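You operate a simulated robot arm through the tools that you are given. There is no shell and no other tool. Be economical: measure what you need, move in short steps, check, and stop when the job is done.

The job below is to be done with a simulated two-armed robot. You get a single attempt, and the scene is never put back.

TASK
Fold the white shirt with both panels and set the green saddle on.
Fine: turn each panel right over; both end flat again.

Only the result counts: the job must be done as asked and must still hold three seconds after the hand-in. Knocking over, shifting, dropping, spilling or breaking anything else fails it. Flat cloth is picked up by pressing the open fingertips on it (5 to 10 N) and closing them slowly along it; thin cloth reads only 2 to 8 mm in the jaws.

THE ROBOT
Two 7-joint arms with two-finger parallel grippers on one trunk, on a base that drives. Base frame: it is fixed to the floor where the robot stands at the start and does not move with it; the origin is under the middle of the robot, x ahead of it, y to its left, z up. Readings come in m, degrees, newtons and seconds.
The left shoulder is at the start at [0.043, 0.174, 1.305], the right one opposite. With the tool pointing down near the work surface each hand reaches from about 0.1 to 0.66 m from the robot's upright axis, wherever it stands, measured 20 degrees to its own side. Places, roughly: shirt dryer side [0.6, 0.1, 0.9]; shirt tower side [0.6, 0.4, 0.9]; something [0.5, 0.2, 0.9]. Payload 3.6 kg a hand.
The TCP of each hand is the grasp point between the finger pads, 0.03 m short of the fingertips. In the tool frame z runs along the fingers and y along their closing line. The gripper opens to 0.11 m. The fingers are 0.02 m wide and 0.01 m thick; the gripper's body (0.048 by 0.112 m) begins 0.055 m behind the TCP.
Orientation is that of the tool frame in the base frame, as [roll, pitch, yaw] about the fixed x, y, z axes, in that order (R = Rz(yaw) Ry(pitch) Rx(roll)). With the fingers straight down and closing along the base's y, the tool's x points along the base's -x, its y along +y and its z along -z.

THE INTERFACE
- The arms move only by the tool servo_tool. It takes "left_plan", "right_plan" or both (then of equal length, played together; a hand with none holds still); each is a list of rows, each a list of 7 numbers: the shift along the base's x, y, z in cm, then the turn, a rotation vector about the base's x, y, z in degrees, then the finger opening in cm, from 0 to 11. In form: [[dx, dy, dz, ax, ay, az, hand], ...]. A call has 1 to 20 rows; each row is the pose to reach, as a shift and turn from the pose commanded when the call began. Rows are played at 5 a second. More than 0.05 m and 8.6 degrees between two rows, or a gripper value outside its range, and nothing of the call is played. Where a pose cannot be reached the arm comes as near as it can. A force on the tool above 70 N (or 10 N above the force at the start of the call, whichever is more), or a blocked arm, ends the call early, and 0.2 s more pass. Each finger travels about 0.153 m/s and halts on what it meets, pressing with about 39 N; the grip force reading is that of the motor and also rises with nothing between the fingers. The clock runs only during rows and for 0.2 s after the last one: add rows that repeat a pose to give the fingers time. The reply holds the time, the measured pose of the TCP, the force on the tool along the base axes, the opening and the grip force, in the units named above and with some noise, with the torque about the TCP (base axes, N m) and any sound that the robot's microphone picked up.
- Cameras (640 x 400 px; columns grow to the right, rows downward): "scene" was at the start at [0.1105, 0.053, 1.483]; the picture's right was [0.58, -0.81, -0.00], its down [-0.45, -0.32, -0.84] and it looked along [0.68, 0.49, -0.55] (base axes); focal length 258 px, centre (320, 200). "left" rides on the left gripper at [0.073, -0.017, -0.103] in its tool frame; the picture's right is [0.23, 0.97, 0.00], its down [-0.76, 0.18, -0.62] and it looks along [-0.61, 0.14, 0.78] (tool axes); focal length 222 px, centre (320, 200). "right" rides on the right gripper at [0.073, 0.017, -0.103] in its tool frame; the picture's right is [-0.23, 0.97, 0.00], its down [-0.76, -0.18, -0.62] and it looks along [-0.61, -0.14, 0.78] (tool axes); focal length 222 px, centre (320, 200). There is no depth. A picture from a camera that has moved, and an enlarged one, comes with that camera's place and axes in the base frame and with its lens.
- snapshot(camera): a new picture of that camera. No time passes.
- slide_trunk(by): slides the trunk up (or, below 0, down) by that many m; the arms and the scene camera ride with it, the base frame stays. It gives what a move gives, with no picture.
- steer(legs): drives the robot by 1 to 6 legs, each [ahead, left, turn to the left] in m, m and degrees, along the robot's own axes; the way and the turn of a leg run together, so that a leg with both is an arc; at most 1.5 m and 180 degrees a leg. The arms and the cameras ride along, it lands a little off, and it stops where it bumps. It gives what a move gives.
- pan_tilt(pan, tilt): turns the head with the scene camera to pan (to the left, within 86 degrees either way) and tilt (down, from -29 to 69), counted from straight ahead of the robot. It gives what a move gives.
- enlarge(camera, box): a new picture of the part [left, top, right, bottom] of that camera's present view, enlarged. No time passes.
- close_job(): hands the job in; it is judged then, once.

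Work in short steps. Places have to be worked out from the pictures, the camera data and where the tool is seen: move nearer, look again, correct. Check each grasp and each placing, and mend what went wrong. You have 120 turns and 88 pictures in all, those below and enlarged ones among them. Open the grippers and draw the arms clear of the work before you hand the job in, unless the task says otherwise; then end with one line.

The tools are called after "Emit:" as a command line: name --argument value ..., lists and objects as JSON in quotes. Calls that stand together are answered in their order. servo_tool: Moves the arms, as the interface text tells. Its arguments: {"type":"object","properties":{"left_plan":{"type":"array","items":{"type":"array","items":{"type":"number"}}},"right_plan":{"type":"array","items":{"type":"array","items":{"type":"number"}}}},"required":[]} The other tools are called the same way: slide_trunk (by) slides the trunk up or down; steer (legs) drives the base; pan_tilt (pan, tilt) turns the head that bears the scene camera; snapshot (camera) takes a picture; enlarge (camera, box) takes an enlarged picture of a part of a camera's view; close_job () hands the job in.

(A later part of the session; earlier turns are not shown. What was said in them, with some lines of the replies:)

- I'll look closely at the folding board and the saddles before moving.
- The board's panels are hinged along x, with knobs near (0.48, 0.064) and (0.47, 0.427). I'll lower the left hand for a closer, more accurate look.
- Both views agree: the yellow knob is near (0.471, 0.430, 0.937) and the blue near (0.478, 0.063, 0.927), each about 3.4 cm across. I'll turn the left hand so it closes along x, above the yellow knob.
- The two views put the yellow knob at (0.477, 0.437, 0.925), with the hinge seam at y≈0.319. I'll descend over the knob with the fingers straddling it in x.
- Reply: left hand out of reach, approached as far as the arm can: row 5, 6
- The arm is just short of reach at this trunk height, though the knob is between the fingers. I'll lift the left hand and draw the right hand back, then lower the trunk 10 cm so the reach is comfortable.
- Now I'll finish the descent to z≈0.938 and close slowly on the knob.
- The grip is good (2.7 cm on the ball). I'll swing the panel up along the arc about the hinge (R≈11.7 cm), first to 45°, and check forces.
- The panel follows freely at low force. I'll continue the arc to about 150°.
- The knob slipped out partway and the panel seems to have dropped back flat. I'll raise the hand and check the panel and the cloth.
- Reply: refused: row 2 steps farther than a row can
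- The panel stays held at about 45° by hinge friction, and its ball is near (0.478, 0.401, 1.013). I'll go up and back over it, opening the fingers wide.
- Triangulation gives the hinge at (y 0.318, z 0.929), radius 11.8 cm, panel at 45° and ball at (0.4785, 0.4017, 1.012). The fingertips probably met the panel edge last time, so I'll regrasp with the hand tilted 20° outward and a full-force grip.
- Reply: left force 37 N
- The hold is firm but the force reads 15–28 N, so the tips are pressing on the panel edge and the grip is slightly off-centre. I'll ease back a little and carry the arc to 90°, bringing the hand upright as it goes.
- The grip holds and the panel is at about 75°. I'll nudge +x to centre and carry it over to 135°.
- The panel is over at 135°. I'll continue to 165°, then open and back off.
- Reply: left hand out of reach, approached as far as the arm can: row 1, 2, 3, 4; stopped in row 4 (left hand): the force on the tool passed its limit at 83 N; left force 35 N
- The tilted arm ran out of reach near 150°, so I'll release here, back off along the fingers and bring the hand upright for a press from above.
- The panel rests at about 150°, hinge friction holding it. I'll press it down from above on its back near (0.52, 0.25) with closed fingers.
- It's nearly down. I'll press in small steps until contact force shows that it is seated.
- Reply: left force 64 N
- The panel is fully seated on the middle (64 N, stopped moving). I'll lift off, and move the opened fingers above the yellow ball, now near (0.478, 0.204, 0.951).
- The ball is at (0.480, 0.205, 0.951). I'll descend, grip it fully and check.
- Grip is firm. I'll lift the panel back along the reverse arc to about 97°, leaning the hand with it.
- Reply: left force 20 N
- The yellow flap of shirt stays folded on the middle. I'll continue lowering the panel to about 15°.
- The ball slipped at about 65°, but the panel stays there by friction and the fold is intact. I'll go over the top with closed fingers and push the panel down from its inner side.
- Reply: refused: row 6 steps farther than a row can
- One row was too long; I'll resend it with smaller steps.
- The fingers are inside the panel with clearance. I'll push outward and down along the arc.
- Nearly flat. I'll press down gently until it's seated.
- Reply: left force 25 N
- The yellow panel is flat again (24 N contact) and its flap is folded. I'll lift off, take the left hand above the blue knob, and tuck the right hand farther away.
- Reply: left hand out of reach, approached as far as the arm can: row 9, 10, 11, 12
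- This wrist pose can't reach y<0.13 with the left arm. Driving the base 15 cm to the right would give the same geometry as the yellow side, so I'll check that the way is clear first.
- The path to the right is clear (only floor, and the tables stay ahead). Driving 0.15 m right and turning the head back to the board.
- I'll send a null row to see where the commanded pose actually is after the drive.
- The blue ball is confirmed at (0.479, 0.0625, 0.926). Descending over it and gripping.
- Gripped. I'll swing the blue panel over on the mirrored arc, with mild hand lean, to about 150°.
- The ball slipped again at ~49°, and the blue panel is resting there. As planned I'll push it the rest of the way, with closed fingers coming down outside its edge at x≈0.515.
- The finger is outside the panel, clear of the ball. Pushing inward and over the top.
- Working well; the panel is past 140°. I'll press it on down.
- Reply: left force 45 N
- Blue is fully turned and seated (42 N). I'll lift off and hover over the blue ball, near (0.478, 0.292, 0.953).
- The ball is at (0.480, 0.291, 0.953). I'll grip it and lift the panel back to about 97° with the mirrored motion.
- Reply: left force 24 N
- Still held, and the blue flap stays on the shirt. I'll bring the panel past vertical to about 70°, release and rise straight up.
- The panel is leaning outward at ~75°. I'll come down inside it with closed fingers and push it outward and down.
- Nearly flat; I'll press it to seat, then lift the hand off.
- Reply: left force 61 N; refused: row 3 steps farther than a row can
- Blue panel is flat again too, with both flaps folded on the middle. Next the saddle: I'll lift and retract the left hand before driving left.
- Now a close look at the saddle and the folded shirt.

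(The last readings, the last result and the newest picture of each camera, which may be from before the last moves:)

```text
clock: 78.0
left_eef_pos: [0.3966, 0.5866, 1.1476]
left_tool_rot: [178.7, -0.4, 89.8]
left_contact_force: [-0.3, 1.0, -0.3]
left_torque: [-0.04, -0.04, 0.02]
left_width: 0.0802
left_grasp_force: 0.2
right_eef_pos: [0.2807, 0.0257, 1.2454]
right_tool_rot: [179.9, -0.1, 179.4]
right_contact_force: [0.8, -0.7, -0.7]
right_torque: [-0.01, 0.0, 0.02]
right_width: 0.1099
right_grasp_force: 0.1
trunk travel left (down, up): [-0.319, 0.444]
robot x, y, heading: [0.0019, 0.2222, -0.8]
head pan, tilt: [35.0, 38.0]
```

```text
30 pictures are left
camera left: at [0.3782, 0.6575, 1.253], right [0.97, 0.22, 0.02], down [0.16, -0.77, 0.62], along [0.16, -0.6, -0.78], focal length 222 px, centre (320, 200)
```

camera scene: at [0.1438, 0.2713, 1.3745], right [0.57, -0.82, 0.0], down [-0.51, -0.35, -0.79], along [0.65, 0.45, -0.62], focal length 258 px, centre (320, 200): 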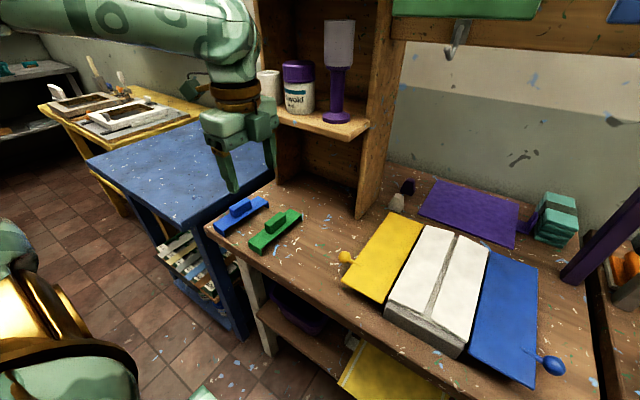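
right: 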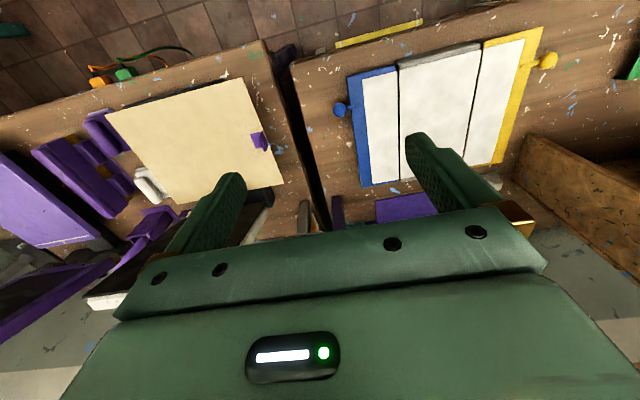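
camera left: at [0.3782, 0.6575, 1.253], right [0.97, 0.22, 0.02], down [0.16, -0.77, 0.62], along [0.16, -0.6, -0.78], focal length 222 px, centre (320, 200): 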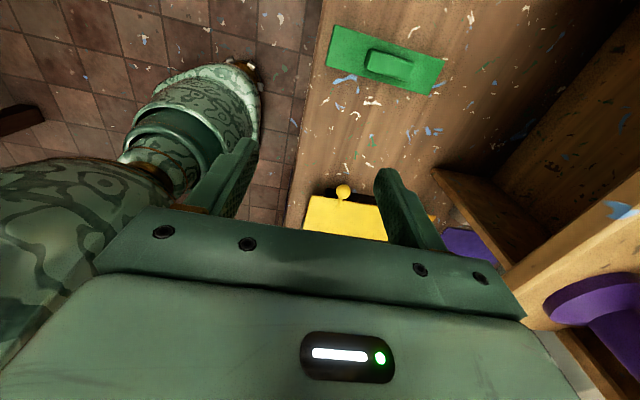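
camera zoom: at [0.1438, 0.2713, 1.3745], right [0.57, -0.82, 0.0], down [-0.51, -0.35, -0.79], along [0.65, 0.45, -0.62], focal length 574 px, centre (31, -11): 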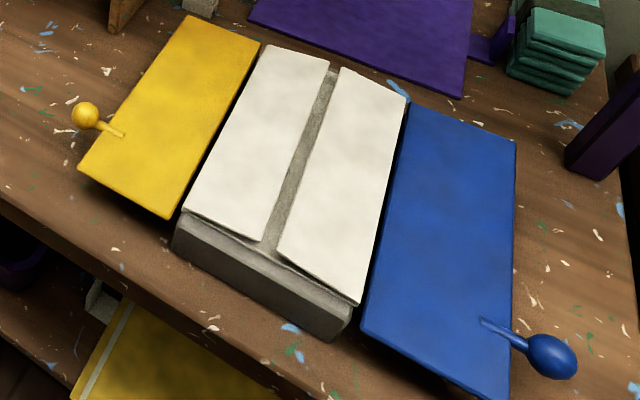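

The green saddle is a 148×41 mm bridge with down-turned legs, lying along x and centred near (0.471, 0.632). It matches the 136 mm folded shirt's width, so it should straddle the shirt across y. I'll turn the hand to close along y and hover over its handle.

Emit:
servo_tool --left_plan '[[0, 0, 0, 0, 0, 7.5, 8], [0, 0.5, 0, 0, 0, 15, 8], [0, 1, 0, 0, 0, 22.5, 8], [0, 1.5, 0, 0, 0, 30, 8], [0, 2, 0, 0, 0, 37.5, 8], [0, 2.5, 0, 0, 0, 45, 8], [1, 3, 0, 0, 0, 52.5, 8], [2, 3.5, 0, 0, 0, 60, 8], [3, 4, -1, 0, 0, 67.5, 8], [4, 4.4, -2, 0, 0, 75, 8], [5, 4.5, -4, 0, 0, 82.5, 6], [6, 4.5, -6, 0, 0, 90, 6], [7.3, 4.5, -8, 0, 0, 90, 6], [7.3, 4.5, -8, 0, 0, 90, 6]]'

Emit:
snapshot --camera "left"

Emit:
enlarge --camera "scene" --box '[190, 130, 370, 265]'

```text
clock: 81.0
left_eef_pos: [0.4674, 0.6304, 1.0673]
left_tool_rot: [178.7, -0.5, 179.9]
left_contact_force: [0.0, -0.4, 0.5]
left_torque: [0.01, -0.06, 0.01]
left_width: 0.0602
left_grasp_force: 0.0
right_eef_pos: [0.2797, 0.0251, 1.2456]
right_tool_rot: [-180.0, 0.1, 179.4]
right_contact_force: [1.2, -0.5, -0.5]
right_torque: [-0.02, -0.03, -0.02]
right_width: 0.1101
right_grasp_force: 0.0
trunk travel left (down, up): [-0.319, 0.444]
robot x, y, heading: [0.0049, 0.2193, -0.5]
head pan, tilt: [35.0, 38.0]
```

```text
29 pictures are left
camera left: at [0.3984, 0.612, 1.1733], right [-0.22, 0.97, 0.02], down [0.77, 0.16, 0.62], along [0.6, 0.16, -0.78], focal length 222 px, centre (320, 200)
```

left: 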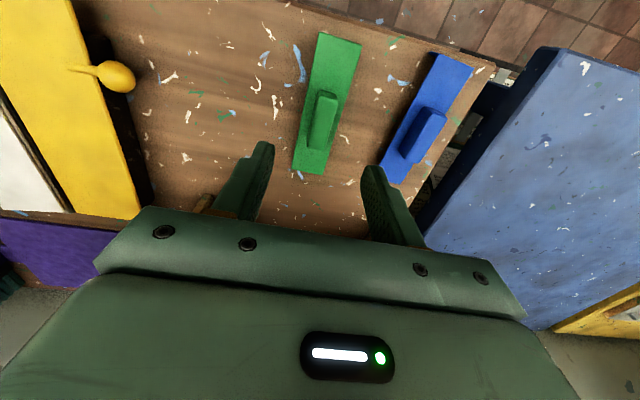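

```text
2.96 times, centred on (280, 198) of scene
camera zoom: at [0.1433, 0.2701, 1.3746], right [0.57, -0.82, 0.0], down [-0.51, -0.35, -0.79], along [0.65, 0.45, -0.62], focal length 766 px, centre (438, 207)
```

zoom: 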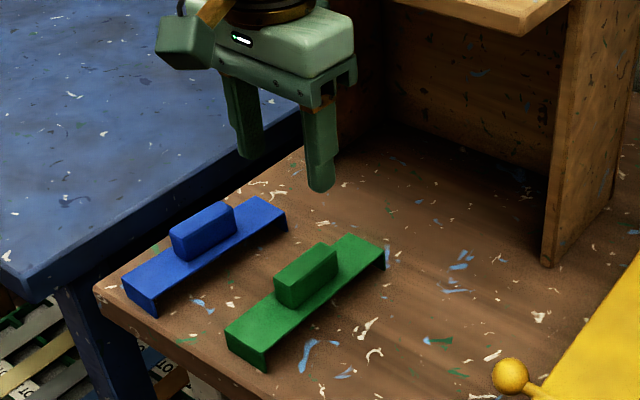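

The handle is at about (0.472, 0.635). I'll descend partway and recheck.

Emit:
servo_tool --left_plan '[[0.3, 0.4, -3, 0, 0, 0, 6], [0.3, 0.5, -6, 0, 0, 0, 6], [0.3, 0.5, -8.5, 0, 0, 0, 6], [0.3, 0.5, -8.5, 0, 0, 0, 6]]'

Emit:
snapshot --camera "left"

Emit:
enlarge --camera "scene" --box '[210, 150, 330, 250]'

```text
clock: 82.0
left_eef_pos: [0.4737, 0.6352, 0.9843]
left_tool_rot: [178.8, -0.5, 179.9]
left_contact_force: [-0.2, 0.5, 0.3]
left_torque: [0.03, -0.03, 0.02]
left_width: 0.06
left_grasp_force: 0.1
right_eef_pos: [0.2804, 0.0258, 1.2459]
right_tool_rot: [179.9, -0.1, 179.6]
right_contact_force: [-0.2, 0.6, -0.3]
right_torque: [0.01, 0.03, 0.0]
right_width: 0.11
right_grasp_force: 0.0
trunk travel left (down, up): [-0.319, 0.444]
robot x, y, heading: [0.003, 0.22, -0.4]
head pan, tilt: [35.0, 38.0]
```

```text
27 pictures are left
camera left: at [0.402, 0.6173, 1.089], right [-0.22, 0.97, 0.02], down [0.77, 0.16, 0.62], along [0.6, 0.16, -0.78], focal length 222 px, centre (320, 200)
```

left: 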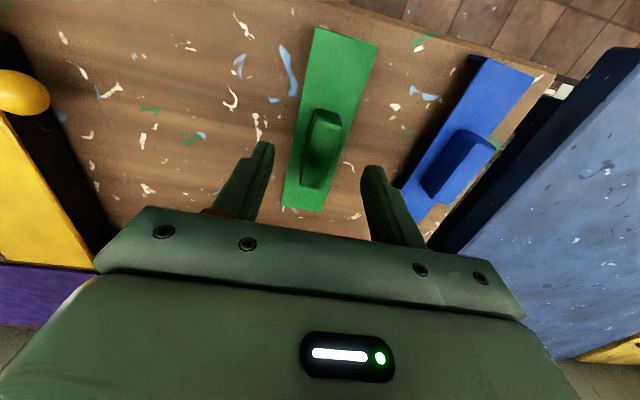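

```text
4.00 times, centred on (270, 200) of scene
camera zoom: at [0.1436, 0.2702, 1.3746], right [0.57, -0.82, 0.0], down [-0.51, -0.35, -0.79], along [0.65, 0.45, -0.62], focal length 1034 px, centre (520, 200)
```

zoom: 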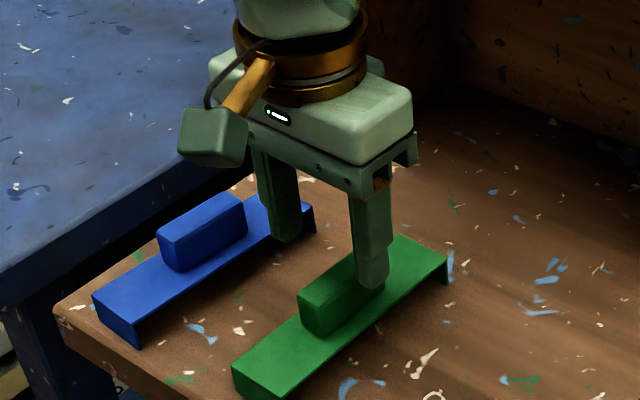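

The handle lies between the fingers. I'll descend so the tips sit just above the plate and close slowly.

Emit:
servo_tool --left_plan '[[0.3, 0.2, -1.5, 0, 0, 0, 6], [0.3, 0.2, -2.8, 0, 0, 0, 6], [0.3, 0.2, -3.4, 0, 0, 0, 6], [0.3, 0.2, -3.4, 0, 0, 0, 4.5], [0.3, 0.2, -3.4, 0, 0, 0, 3.2], [0.3, 0.2, -3.4, 0, 0, 0, 2.4], [0.3, 0.2, -3.4, 0, 0, 0, 1.6], [0.3, 0.2, -3.4, 0, 0, 0, 0.8], [0.3, 0.2, -3.4, 0, 0, 0, 0.8]]'

Emit:
snapshot --camera "left"

Emit:
enlarge --camera "scene" --box '[210, 150, 330, 250]'

```text
clock: 84.0
left_eef_pos: [0.4758, 0.6375, 0.9489]
left_tool_rot: [178.8, -0.4, 179.8]
left_contact_force: [-0.3, -0.3, 0.6]
left_torque: [-0.04, 0.06, 0.0]
left_width: 0.0203
left_grasp_force: 39.8
right_eef_pos: [0.2808, 0.0248, 1.2461]
right_tool_rot: [-180.0, -0.1, 179.6]
right_contact_force: [-0.1, -1.1, -0.5]
right_torque: [0.03, -0.01, -0.02]
right_width: 0.1098
right_grasp_force: 0.1
trunk travel left (down, up): [-0.319, 0.444]
robot x, y, heading: [0.0041, 0.218, -0.3]
head pan, tilt: [35.0, 38.0]
```

```text
25 pictures are left
camera left: at [0.4047, 0.6186, 1.0543], right [-0.22, 0.97, 0.02], down [0.77, 0.16, 0.62], along [0.6, 0.16, -0.78], focal length 222 px, centre (320, 200)
```

left: 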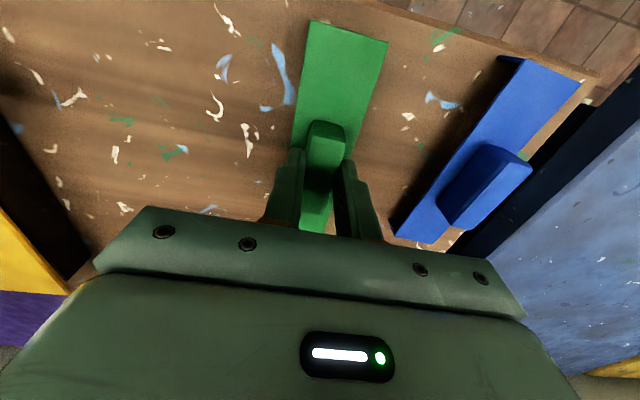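

```text
4.00 times, centred on (270, 200) of scene
camera zoom: at [0.1438, 0.2703, 1.3745], right [0.57, -0.82, 0.0], down [-0.51, -0.35, -0.79], along [0.65, 0.45, -0.62], focal length 1034 px, centre (520, 200)
```

zoom: 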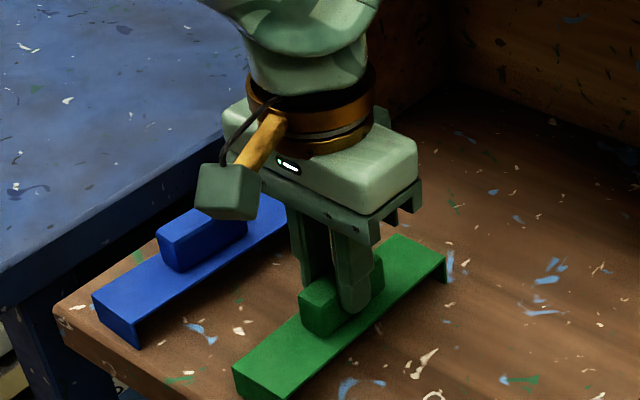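

Firm grip (2.0 cm, 40 N). Lifting straight up, then turning the saddle by −90° so it lies across y.

Emit:
servo_tool --left_plan '[[0, 0, 2, 0, 0, 0, 0.8], [0, 0, 5, 0, 0, 0, 0.8], [0, 0, 9, 0, 0, 0, 0.8], [-1, 0, 13, 0, 0, 0, 0.8], [-2.5, 0, 16, 0, 0, -7.5, 0.8], [-4, 0, 18, 0, 0, -15, 0.8], [-5, -0.5, 18, 0, 0, -22.5, 0.8], [-6, -1, 18, 0, 0, -30, 0.8], [-7, -1.5, 18, 0, 0, -37.5, 0.8], [-8, -2, 18, 0, 0, -45, 0.8], [-8, -2.5, 18, 0, 0, -52.5, 0.8], [-8, -3, 18, 0, 0, -60, 0.8], [-8, -3.5, 18, 0, 0, -67.5, 0.8], [-8, -4, 18, 0, 0, -75, 0.8], [-8, -4.5, 18, 0, 0, -82.5, 0.8], [-8, -5, 18, 0, 0, -90, 0.8], [-8, -5, 18, 0, 0, -90, 0.8]]'

Emit:
snapshot --camera "scene"

```text
clock: 87.6
left_eef_pos: [0.3956, 0.5867, 1.1288]
left_tool_rot: [178.8, -0.5, 89.6]
left_contact_force: [-0.8, -0.4, 0.2]
left_torque: [-0.01, 0.0, 0.0]
left_width: 0.0204
left_grasp_force: 39.1
right_eef_pos: [0.281, 0.0253, 1.2457]
right_tool_rot: [180.0, -0.1, 179.4]
right_contact_force: [1.0, 0.1, -0.5]
right_torque: [-0.02, -0.01, 0.0]
right_width: 0.1099
right_grasp_force: 0.0
trunk travel left (down, up): [-0.319, 0.444]
robot x, y, heading: [0.001, 0.2191, -0.3]
head pan, tilt: [35.0, 38.0]
```

```text
23 pictures are left
camera scene: at [0.1438, 0.2705, 1.3745], right [0.57, -0.82, 0.0], down [-0.51, -0.35, -0.79], along [0.65, 0.45, -0.62], focal length 258 px, centre (320, 200)
```

scene: 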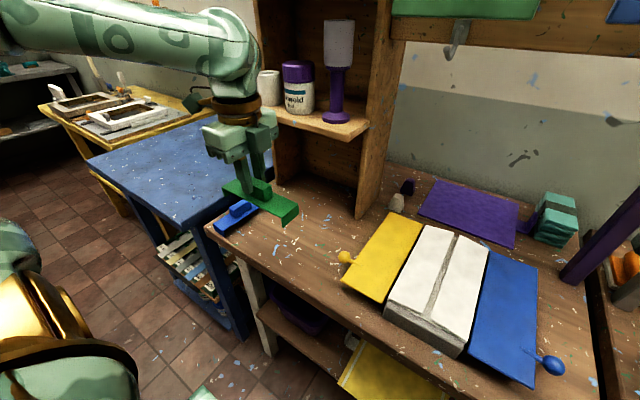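

The saddle is held across y. Driving right 0.25 m to bring the shirt into reach, then looking again.

Emit:
steer --legs '[[0, -0.25, 0]]'

Emit:
servo_tool --left_plan '[[3, -1.5, 0, 0, 0, 0, 0.8], [6, -3, 0, 0, 0, 0, 0.8], [9, -5, -2, 0, 0, 0, 0.8], [11, -6, -4, 0, 0, 0, 0.8], [11, -6, -4, 0, 0, 0, 0.8]]'

Emit:
snapshot --camera "left"

Emit:
enlarge --camera "scene" --box '[220, 130, 460, 310]'

```text
clock: 89.5
left_eef_pos: [0.3924, 0.3322, 1.1287]
left_tool_rot: [178.8, -0.5, 90.0]
left_contact_force: [-0.7, 0.6, -0.3]
left_torque: [0.01, -0.01, 0.0]
left_width: 0.0204
left_grasp_force: 39.1
right_eef_pos: [0.2789, -0.2275, 1.2461]
right_tool_rot: [180.0, -0.2, 179.4]
right_contact_force: [-0.2, -0.9, 0.6]
right_torque: [0.05, 0.04, 0.0]
right_width: 0.11
right_grasp_force: 0.0
trunk travel left (down, up): [-0.319, 0.444]
robot x, y, heading: [0.0007, -0.0322, -0.5]
head pan, tilt: [35.0, 38.0]
```

```text
clock: 90.7
left_eef_pos: [0.5004, 0.2743, 1.0897]
left_tool_rot: [178.8, -0.4, 89.8]
left_contact_force: [-0.2, -0.1, 0.2]
left_torque: [0.02, 0.03, 0.0]
left_width: 0.0205
left_grasp_force: 38.7
right_eef_pos: [0.2776, -0.227, 1.2458]
right_tool_rot: [180.0, 0.0, 179.5]
right_contact_force: [0.3, -0.4, 0.1]
right_torque: [-0.05, 0.02, 0.02]
right_width: 0.1099
right_grasp_force: 0.1
trunk travel left (down, up): [-0.319, 0.444]
robot x, y, heading: [0.001, -0.0312, -0.7]
head pan, tilt: [35.0, 38.0]
```

```text
22 pictures are left
camera left: at [0.4821, 0.3461, 1.1946], right [0.97, 0.22, 0.02], down [0.16, -0.77, 0.62], along [0.16, -0.6, -0.78], focal length 222 px, centre (320, 200)
```

left: 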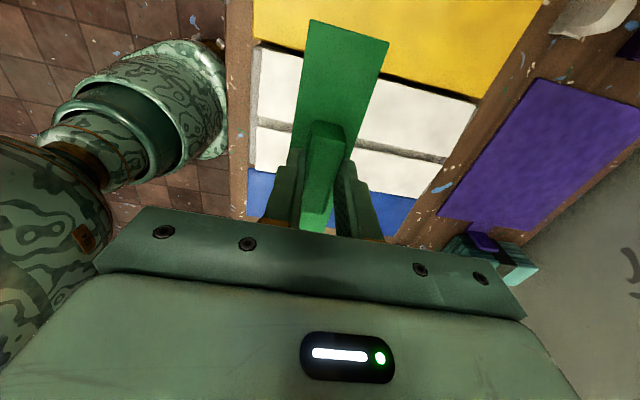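

```text
2.22 times, centred on (340, 220) of scene
camera zoom: at [0.1411, 0.0174, 1.3746], right [0.57, -0.82, 0.0], down [-0.51, -0.35, -0.79], along [0.65, 0.45, -0.62], focal length 574 px, centre (276, 156)
```

zoom: 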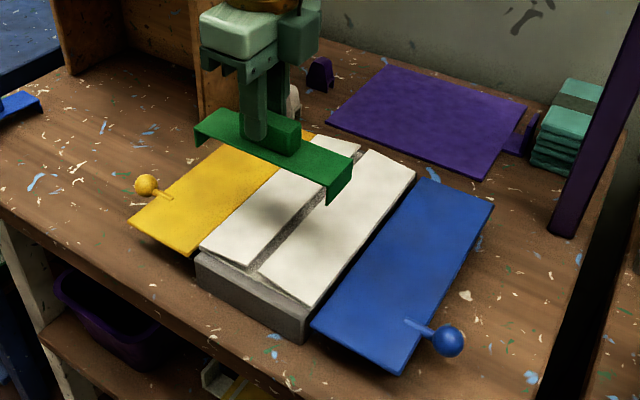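

The saddle is centred on the TCP. The folded shirt's centre is at (0.55, 0.25), so I'll move over it and stop about 3 cm above contact to check alignment.

Emit:
servo_tool --left_plan '[[2, -1, -1, 0, 0, 0, 0.8], [4, -2, -3, 0, 0, 0, 0.8], [5, -2.4, -5, 0, 0, 0, 0.8], [5, -2.4, -7, 0, 0, 0, 0.8], [5, -2.4, -7.5, 0, 0, 0, 0.8], [5, -2.4, -7.5, 0, 0, 0, 0.8]]'

Emit:
snapshot --camera "left"

Emit:
enlarge --camera "scene" --box '[260, 140, 420, 260]'

```text
clock: 92.0
left_eef_pos: [0.5499, 0.2496, 1.0128]
left_tool_rot: [178.8, -0.5, 90.0]
left_contact_force: [1.1, -0.1, 0.4]
left_torque: [-0.01, -0.01, 0.03]
left_width: 0.0201
left_grasp_force: 39.4
right_eef_pos: [0.2793, -0.2281, 1.2457]
right_tool_rot: [-180.0, -0.1, 179.5]
right_contact_force: [0.4, -0.5, 1.1]
right_torque: [-0.04, 0.0, 0.0]
right_width: 0.1099
right_grasp_force: 0.2
trunk travel left (down, up): [-0.319, 0.444]
robot x, y, heading: [0.0016, -0.0298, -0.2]
head pan, tilt: [35.0, 38.0]
```

```text
20 pictures are left
camera left: at [0.5334, 0.3217, 1.1181], right [0.97, 0.22, 0.02], down [0.16, -0.77, 0.62], along [0.16, -0.6, -0.78], focal length 222 px, centre (320, 200)
```

left: 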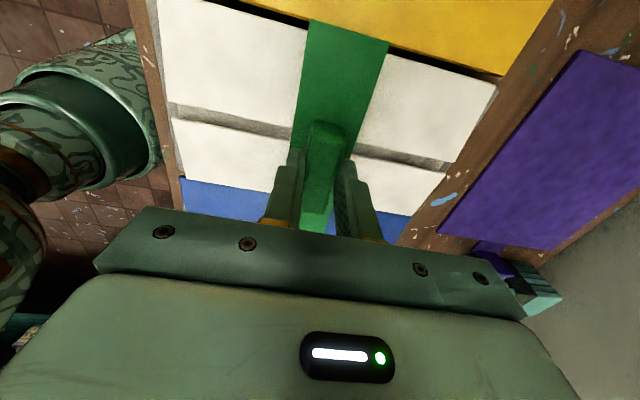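

```text
3.33 times, centred on (340, 200) of scene
camera zoom: at [0.1418, 0.0173, 1.3745], right [0.57, -0.82, 0.0], down [-0.51, -0.35, -0.79], along [0.65, 0.45, -0.62], focal length 861 px, centre (253, 200)
```

zoom: 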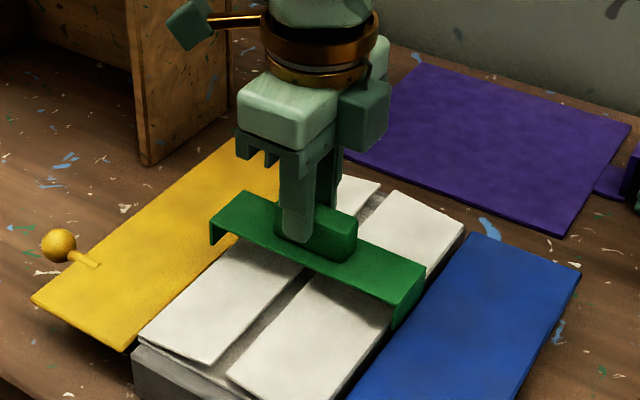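

Alignment looks right (centre gap at y≈0.248, yellow edge at 0.319). I'll lower in small steps until light contact.

Emit:
servo_tool --left_plan '[[0, 0, -1, 0, 0, 0, 0.8], [0, 0, -2, 0, 0, 0, 0.8], [0, 0, -2.6, 0, 0, 0, 0.8], [0, 0, -2.6, 0, 0, 0, 0.8]]'

Emit:
enlarge --camera "scene" --box '[280, 170, 400, 260]'

```text
clock: 93.0
left_eef_pos: [0.5515, 0.2488, 0.9945]
left_tool_rot: [178.2, -0.6, 90.0]
left_contact_force: [6.2, 9.5, 42.4]
left_torque: [0.2, 0.18, -0.02]
left_width: 0.0205
left_grasp_force: 39.5
right_eef_pos: [0.2765, -0.2276, 1.2461]
right_tool_rot: [179.9, 0.1, 179.6]
right_contact_force: [-0.2, -0.7, -0.3]
right_torque: [0.02, 0.04, -0.03]
right_width: 0.11
right_grasp_force: 0.1
trunk travel left (down, up): [-0.319, 0.444]
robot x, y, heading: [-0.0001, -0.0324, -0.6]
head pan, tilt: [35.0, 38.0]
```

```text
4.44 times, centred on (340, 215) of scene
camera zoom: at [0.1386, 0.0167, 1.3754], right [0.57, -0.82, 0.0], down [-0.51, -0.35, -0.79], along [0.65, 0.45, -0.61], focal length 1148 px, centre (231, 133)
```

zoom: 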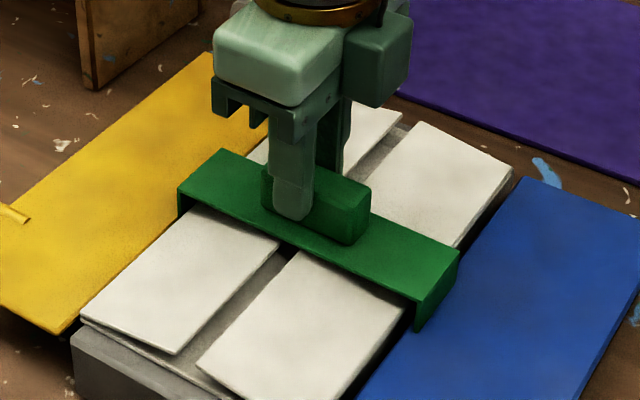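

Contact, with the saddle straddling the fold and legs outside both flaps. I'll ease off the pressure, open slowly and rise.

Emit:
servo_tool --left_plan '[[0, 0, 0.4, 0, 0, 0, 0.8], [0, 0, 0.7, 0, 0, 0, 0.8], [0, 0, 0.7, 0, 0, 0, 0.8]]'

Emit:
snapshot --camera "left"

```text
clock: 93.8
left_eef_pos: [0.5495, 0.2487, 0.9939]
left_tool_rot: [179.0, -0.5, 89.9]
left_contact_force: [1.5, -2.0, 3.7]
left_torque: [-0.06, -0.02, 0.05]
left_width: 0.0202
left_grasp_force: 39.1
right_eef_pos: [0.2788, -0.2283, 1.2446]
right_tool_rot: [179.9, -0.1, 179.5]
right_contact_force: [-0.2, 0.0, 0.0]
right_torque: [0.0, 0.03, 0.0]
right_width: 0.1098
right_grasp_force: 0.0
trunk travel left (down, up): [-0.319, 0.444]
robot x, y, heading: [0.0006, -0.0322, -0.4]
head pan, tilt: [35.0, 38.0]
```

```text
17 pictures are left
camera left: at [0.5328, 0.3206, 1.0984], right [0.97, 0.22, 0.02], down [0.17, -0.77, 0.62], along [0.15, -0.6, -0.78], focal length 222 px, centre (320, 200)
```

left: 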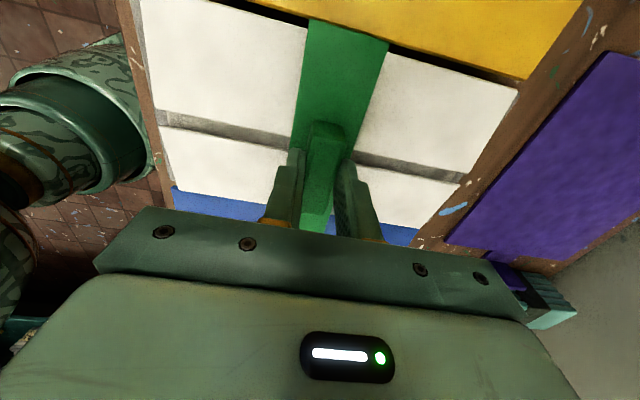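

Load is now under 4 N with the saddle resting. Opening the fingers and withdrawing straight up.

Emit:
servo_tool --left_plan '[[0, 0, 0, 0, 0, 0, 2], [0, 0, 0, 0, 0, 0, 3], [0, 0, 0, 0, 0, 0, 4.5], [0, 0, 1, 0, 0, 0, 5], [0, 0, 4, 0, 0, 0, 6], [0, 0, 8, 0, 0, 0, 6], [-3, 2, 11, 0, 0, 0, 6], [-6, 4, 14, 0, 0, 0, 6], [-9, 6, 16, 0, 0, 0, 6], [-12, 9, 17, 0, 0, 0, 6], [-15, 12, 17, 0, 0, 0, 6], [-15, 12, 17, 0, 0, 0, 6]]'

Emit:
snapshot --camera "scene"

Emit:
enlarge --camera "scene" --box '[270, 150, 400, 270]'

```text
clock: 96.5
left_eef_pos: [0.4031, 0.3669, 1.1635]
left_tool_rot: [178.8, -0.5, 89.9]
left_contact_force: [-0.7, 0.4, 0.3]
left_torque: [0.03, 0.0, 0.02]
left_width: 0.0601
left_grasp_force: 0.1
right_eef_pos: [0.2785, -0.2283, 1.2452]
right_tool_rot: [180.0, -0.1, 179.5]
right_contact_force: [1.2, -0.4, -0.1]
right_torque: [-0.02, 0.02, -0.02]
right_width: 0.11
right_grasp_force: 0.1
trunk travel left (down, up): [-0.319, 0.444]
robot x, y, heading: [-0.0001, -0.0312, -0.3]
head pan, tilt: [35.0, 38.0]
```

```text
16 pictures are left
camera scene: at [0.1424, 0.0166, 1.3744], right [0.57, -0.82, 0.0], down [-0.51, -0.35, -0.79], along [0.65, 0.45, -0.62], focal length 258 px, centre (320, 200)
```

scene: 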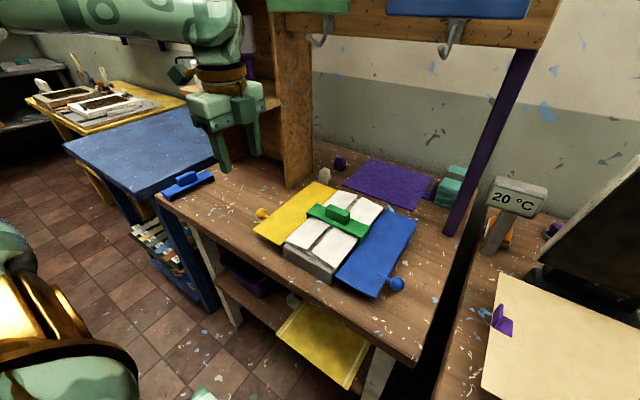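

```text
3.33 times, centred on (335, 210) of scene
camera zoom: at [0.1424, 0.0166, 1.3744], right [0.57, -0.82, 0.0], down [-0.51, -0.35, -0.79], along [0.65, 0.45, -0.62], focal length 861 px, centre (270, 167)
```

zoom: 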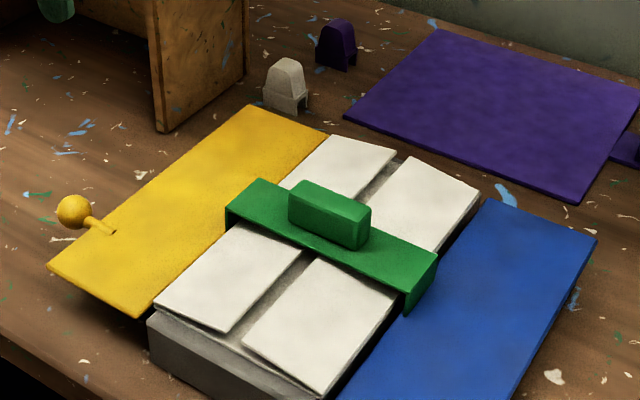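

The shirt is folded, both panels are flat, and the saddle sits squarely across it. The hands are open and clear and nothing else has moved, so I'm handing in.

Emit:
close_job

```text
The job is handed in.
```

I folded the white shirt by turning both panels right over and laying them flat again, set the green saddle squarely across it, and handed the job in.
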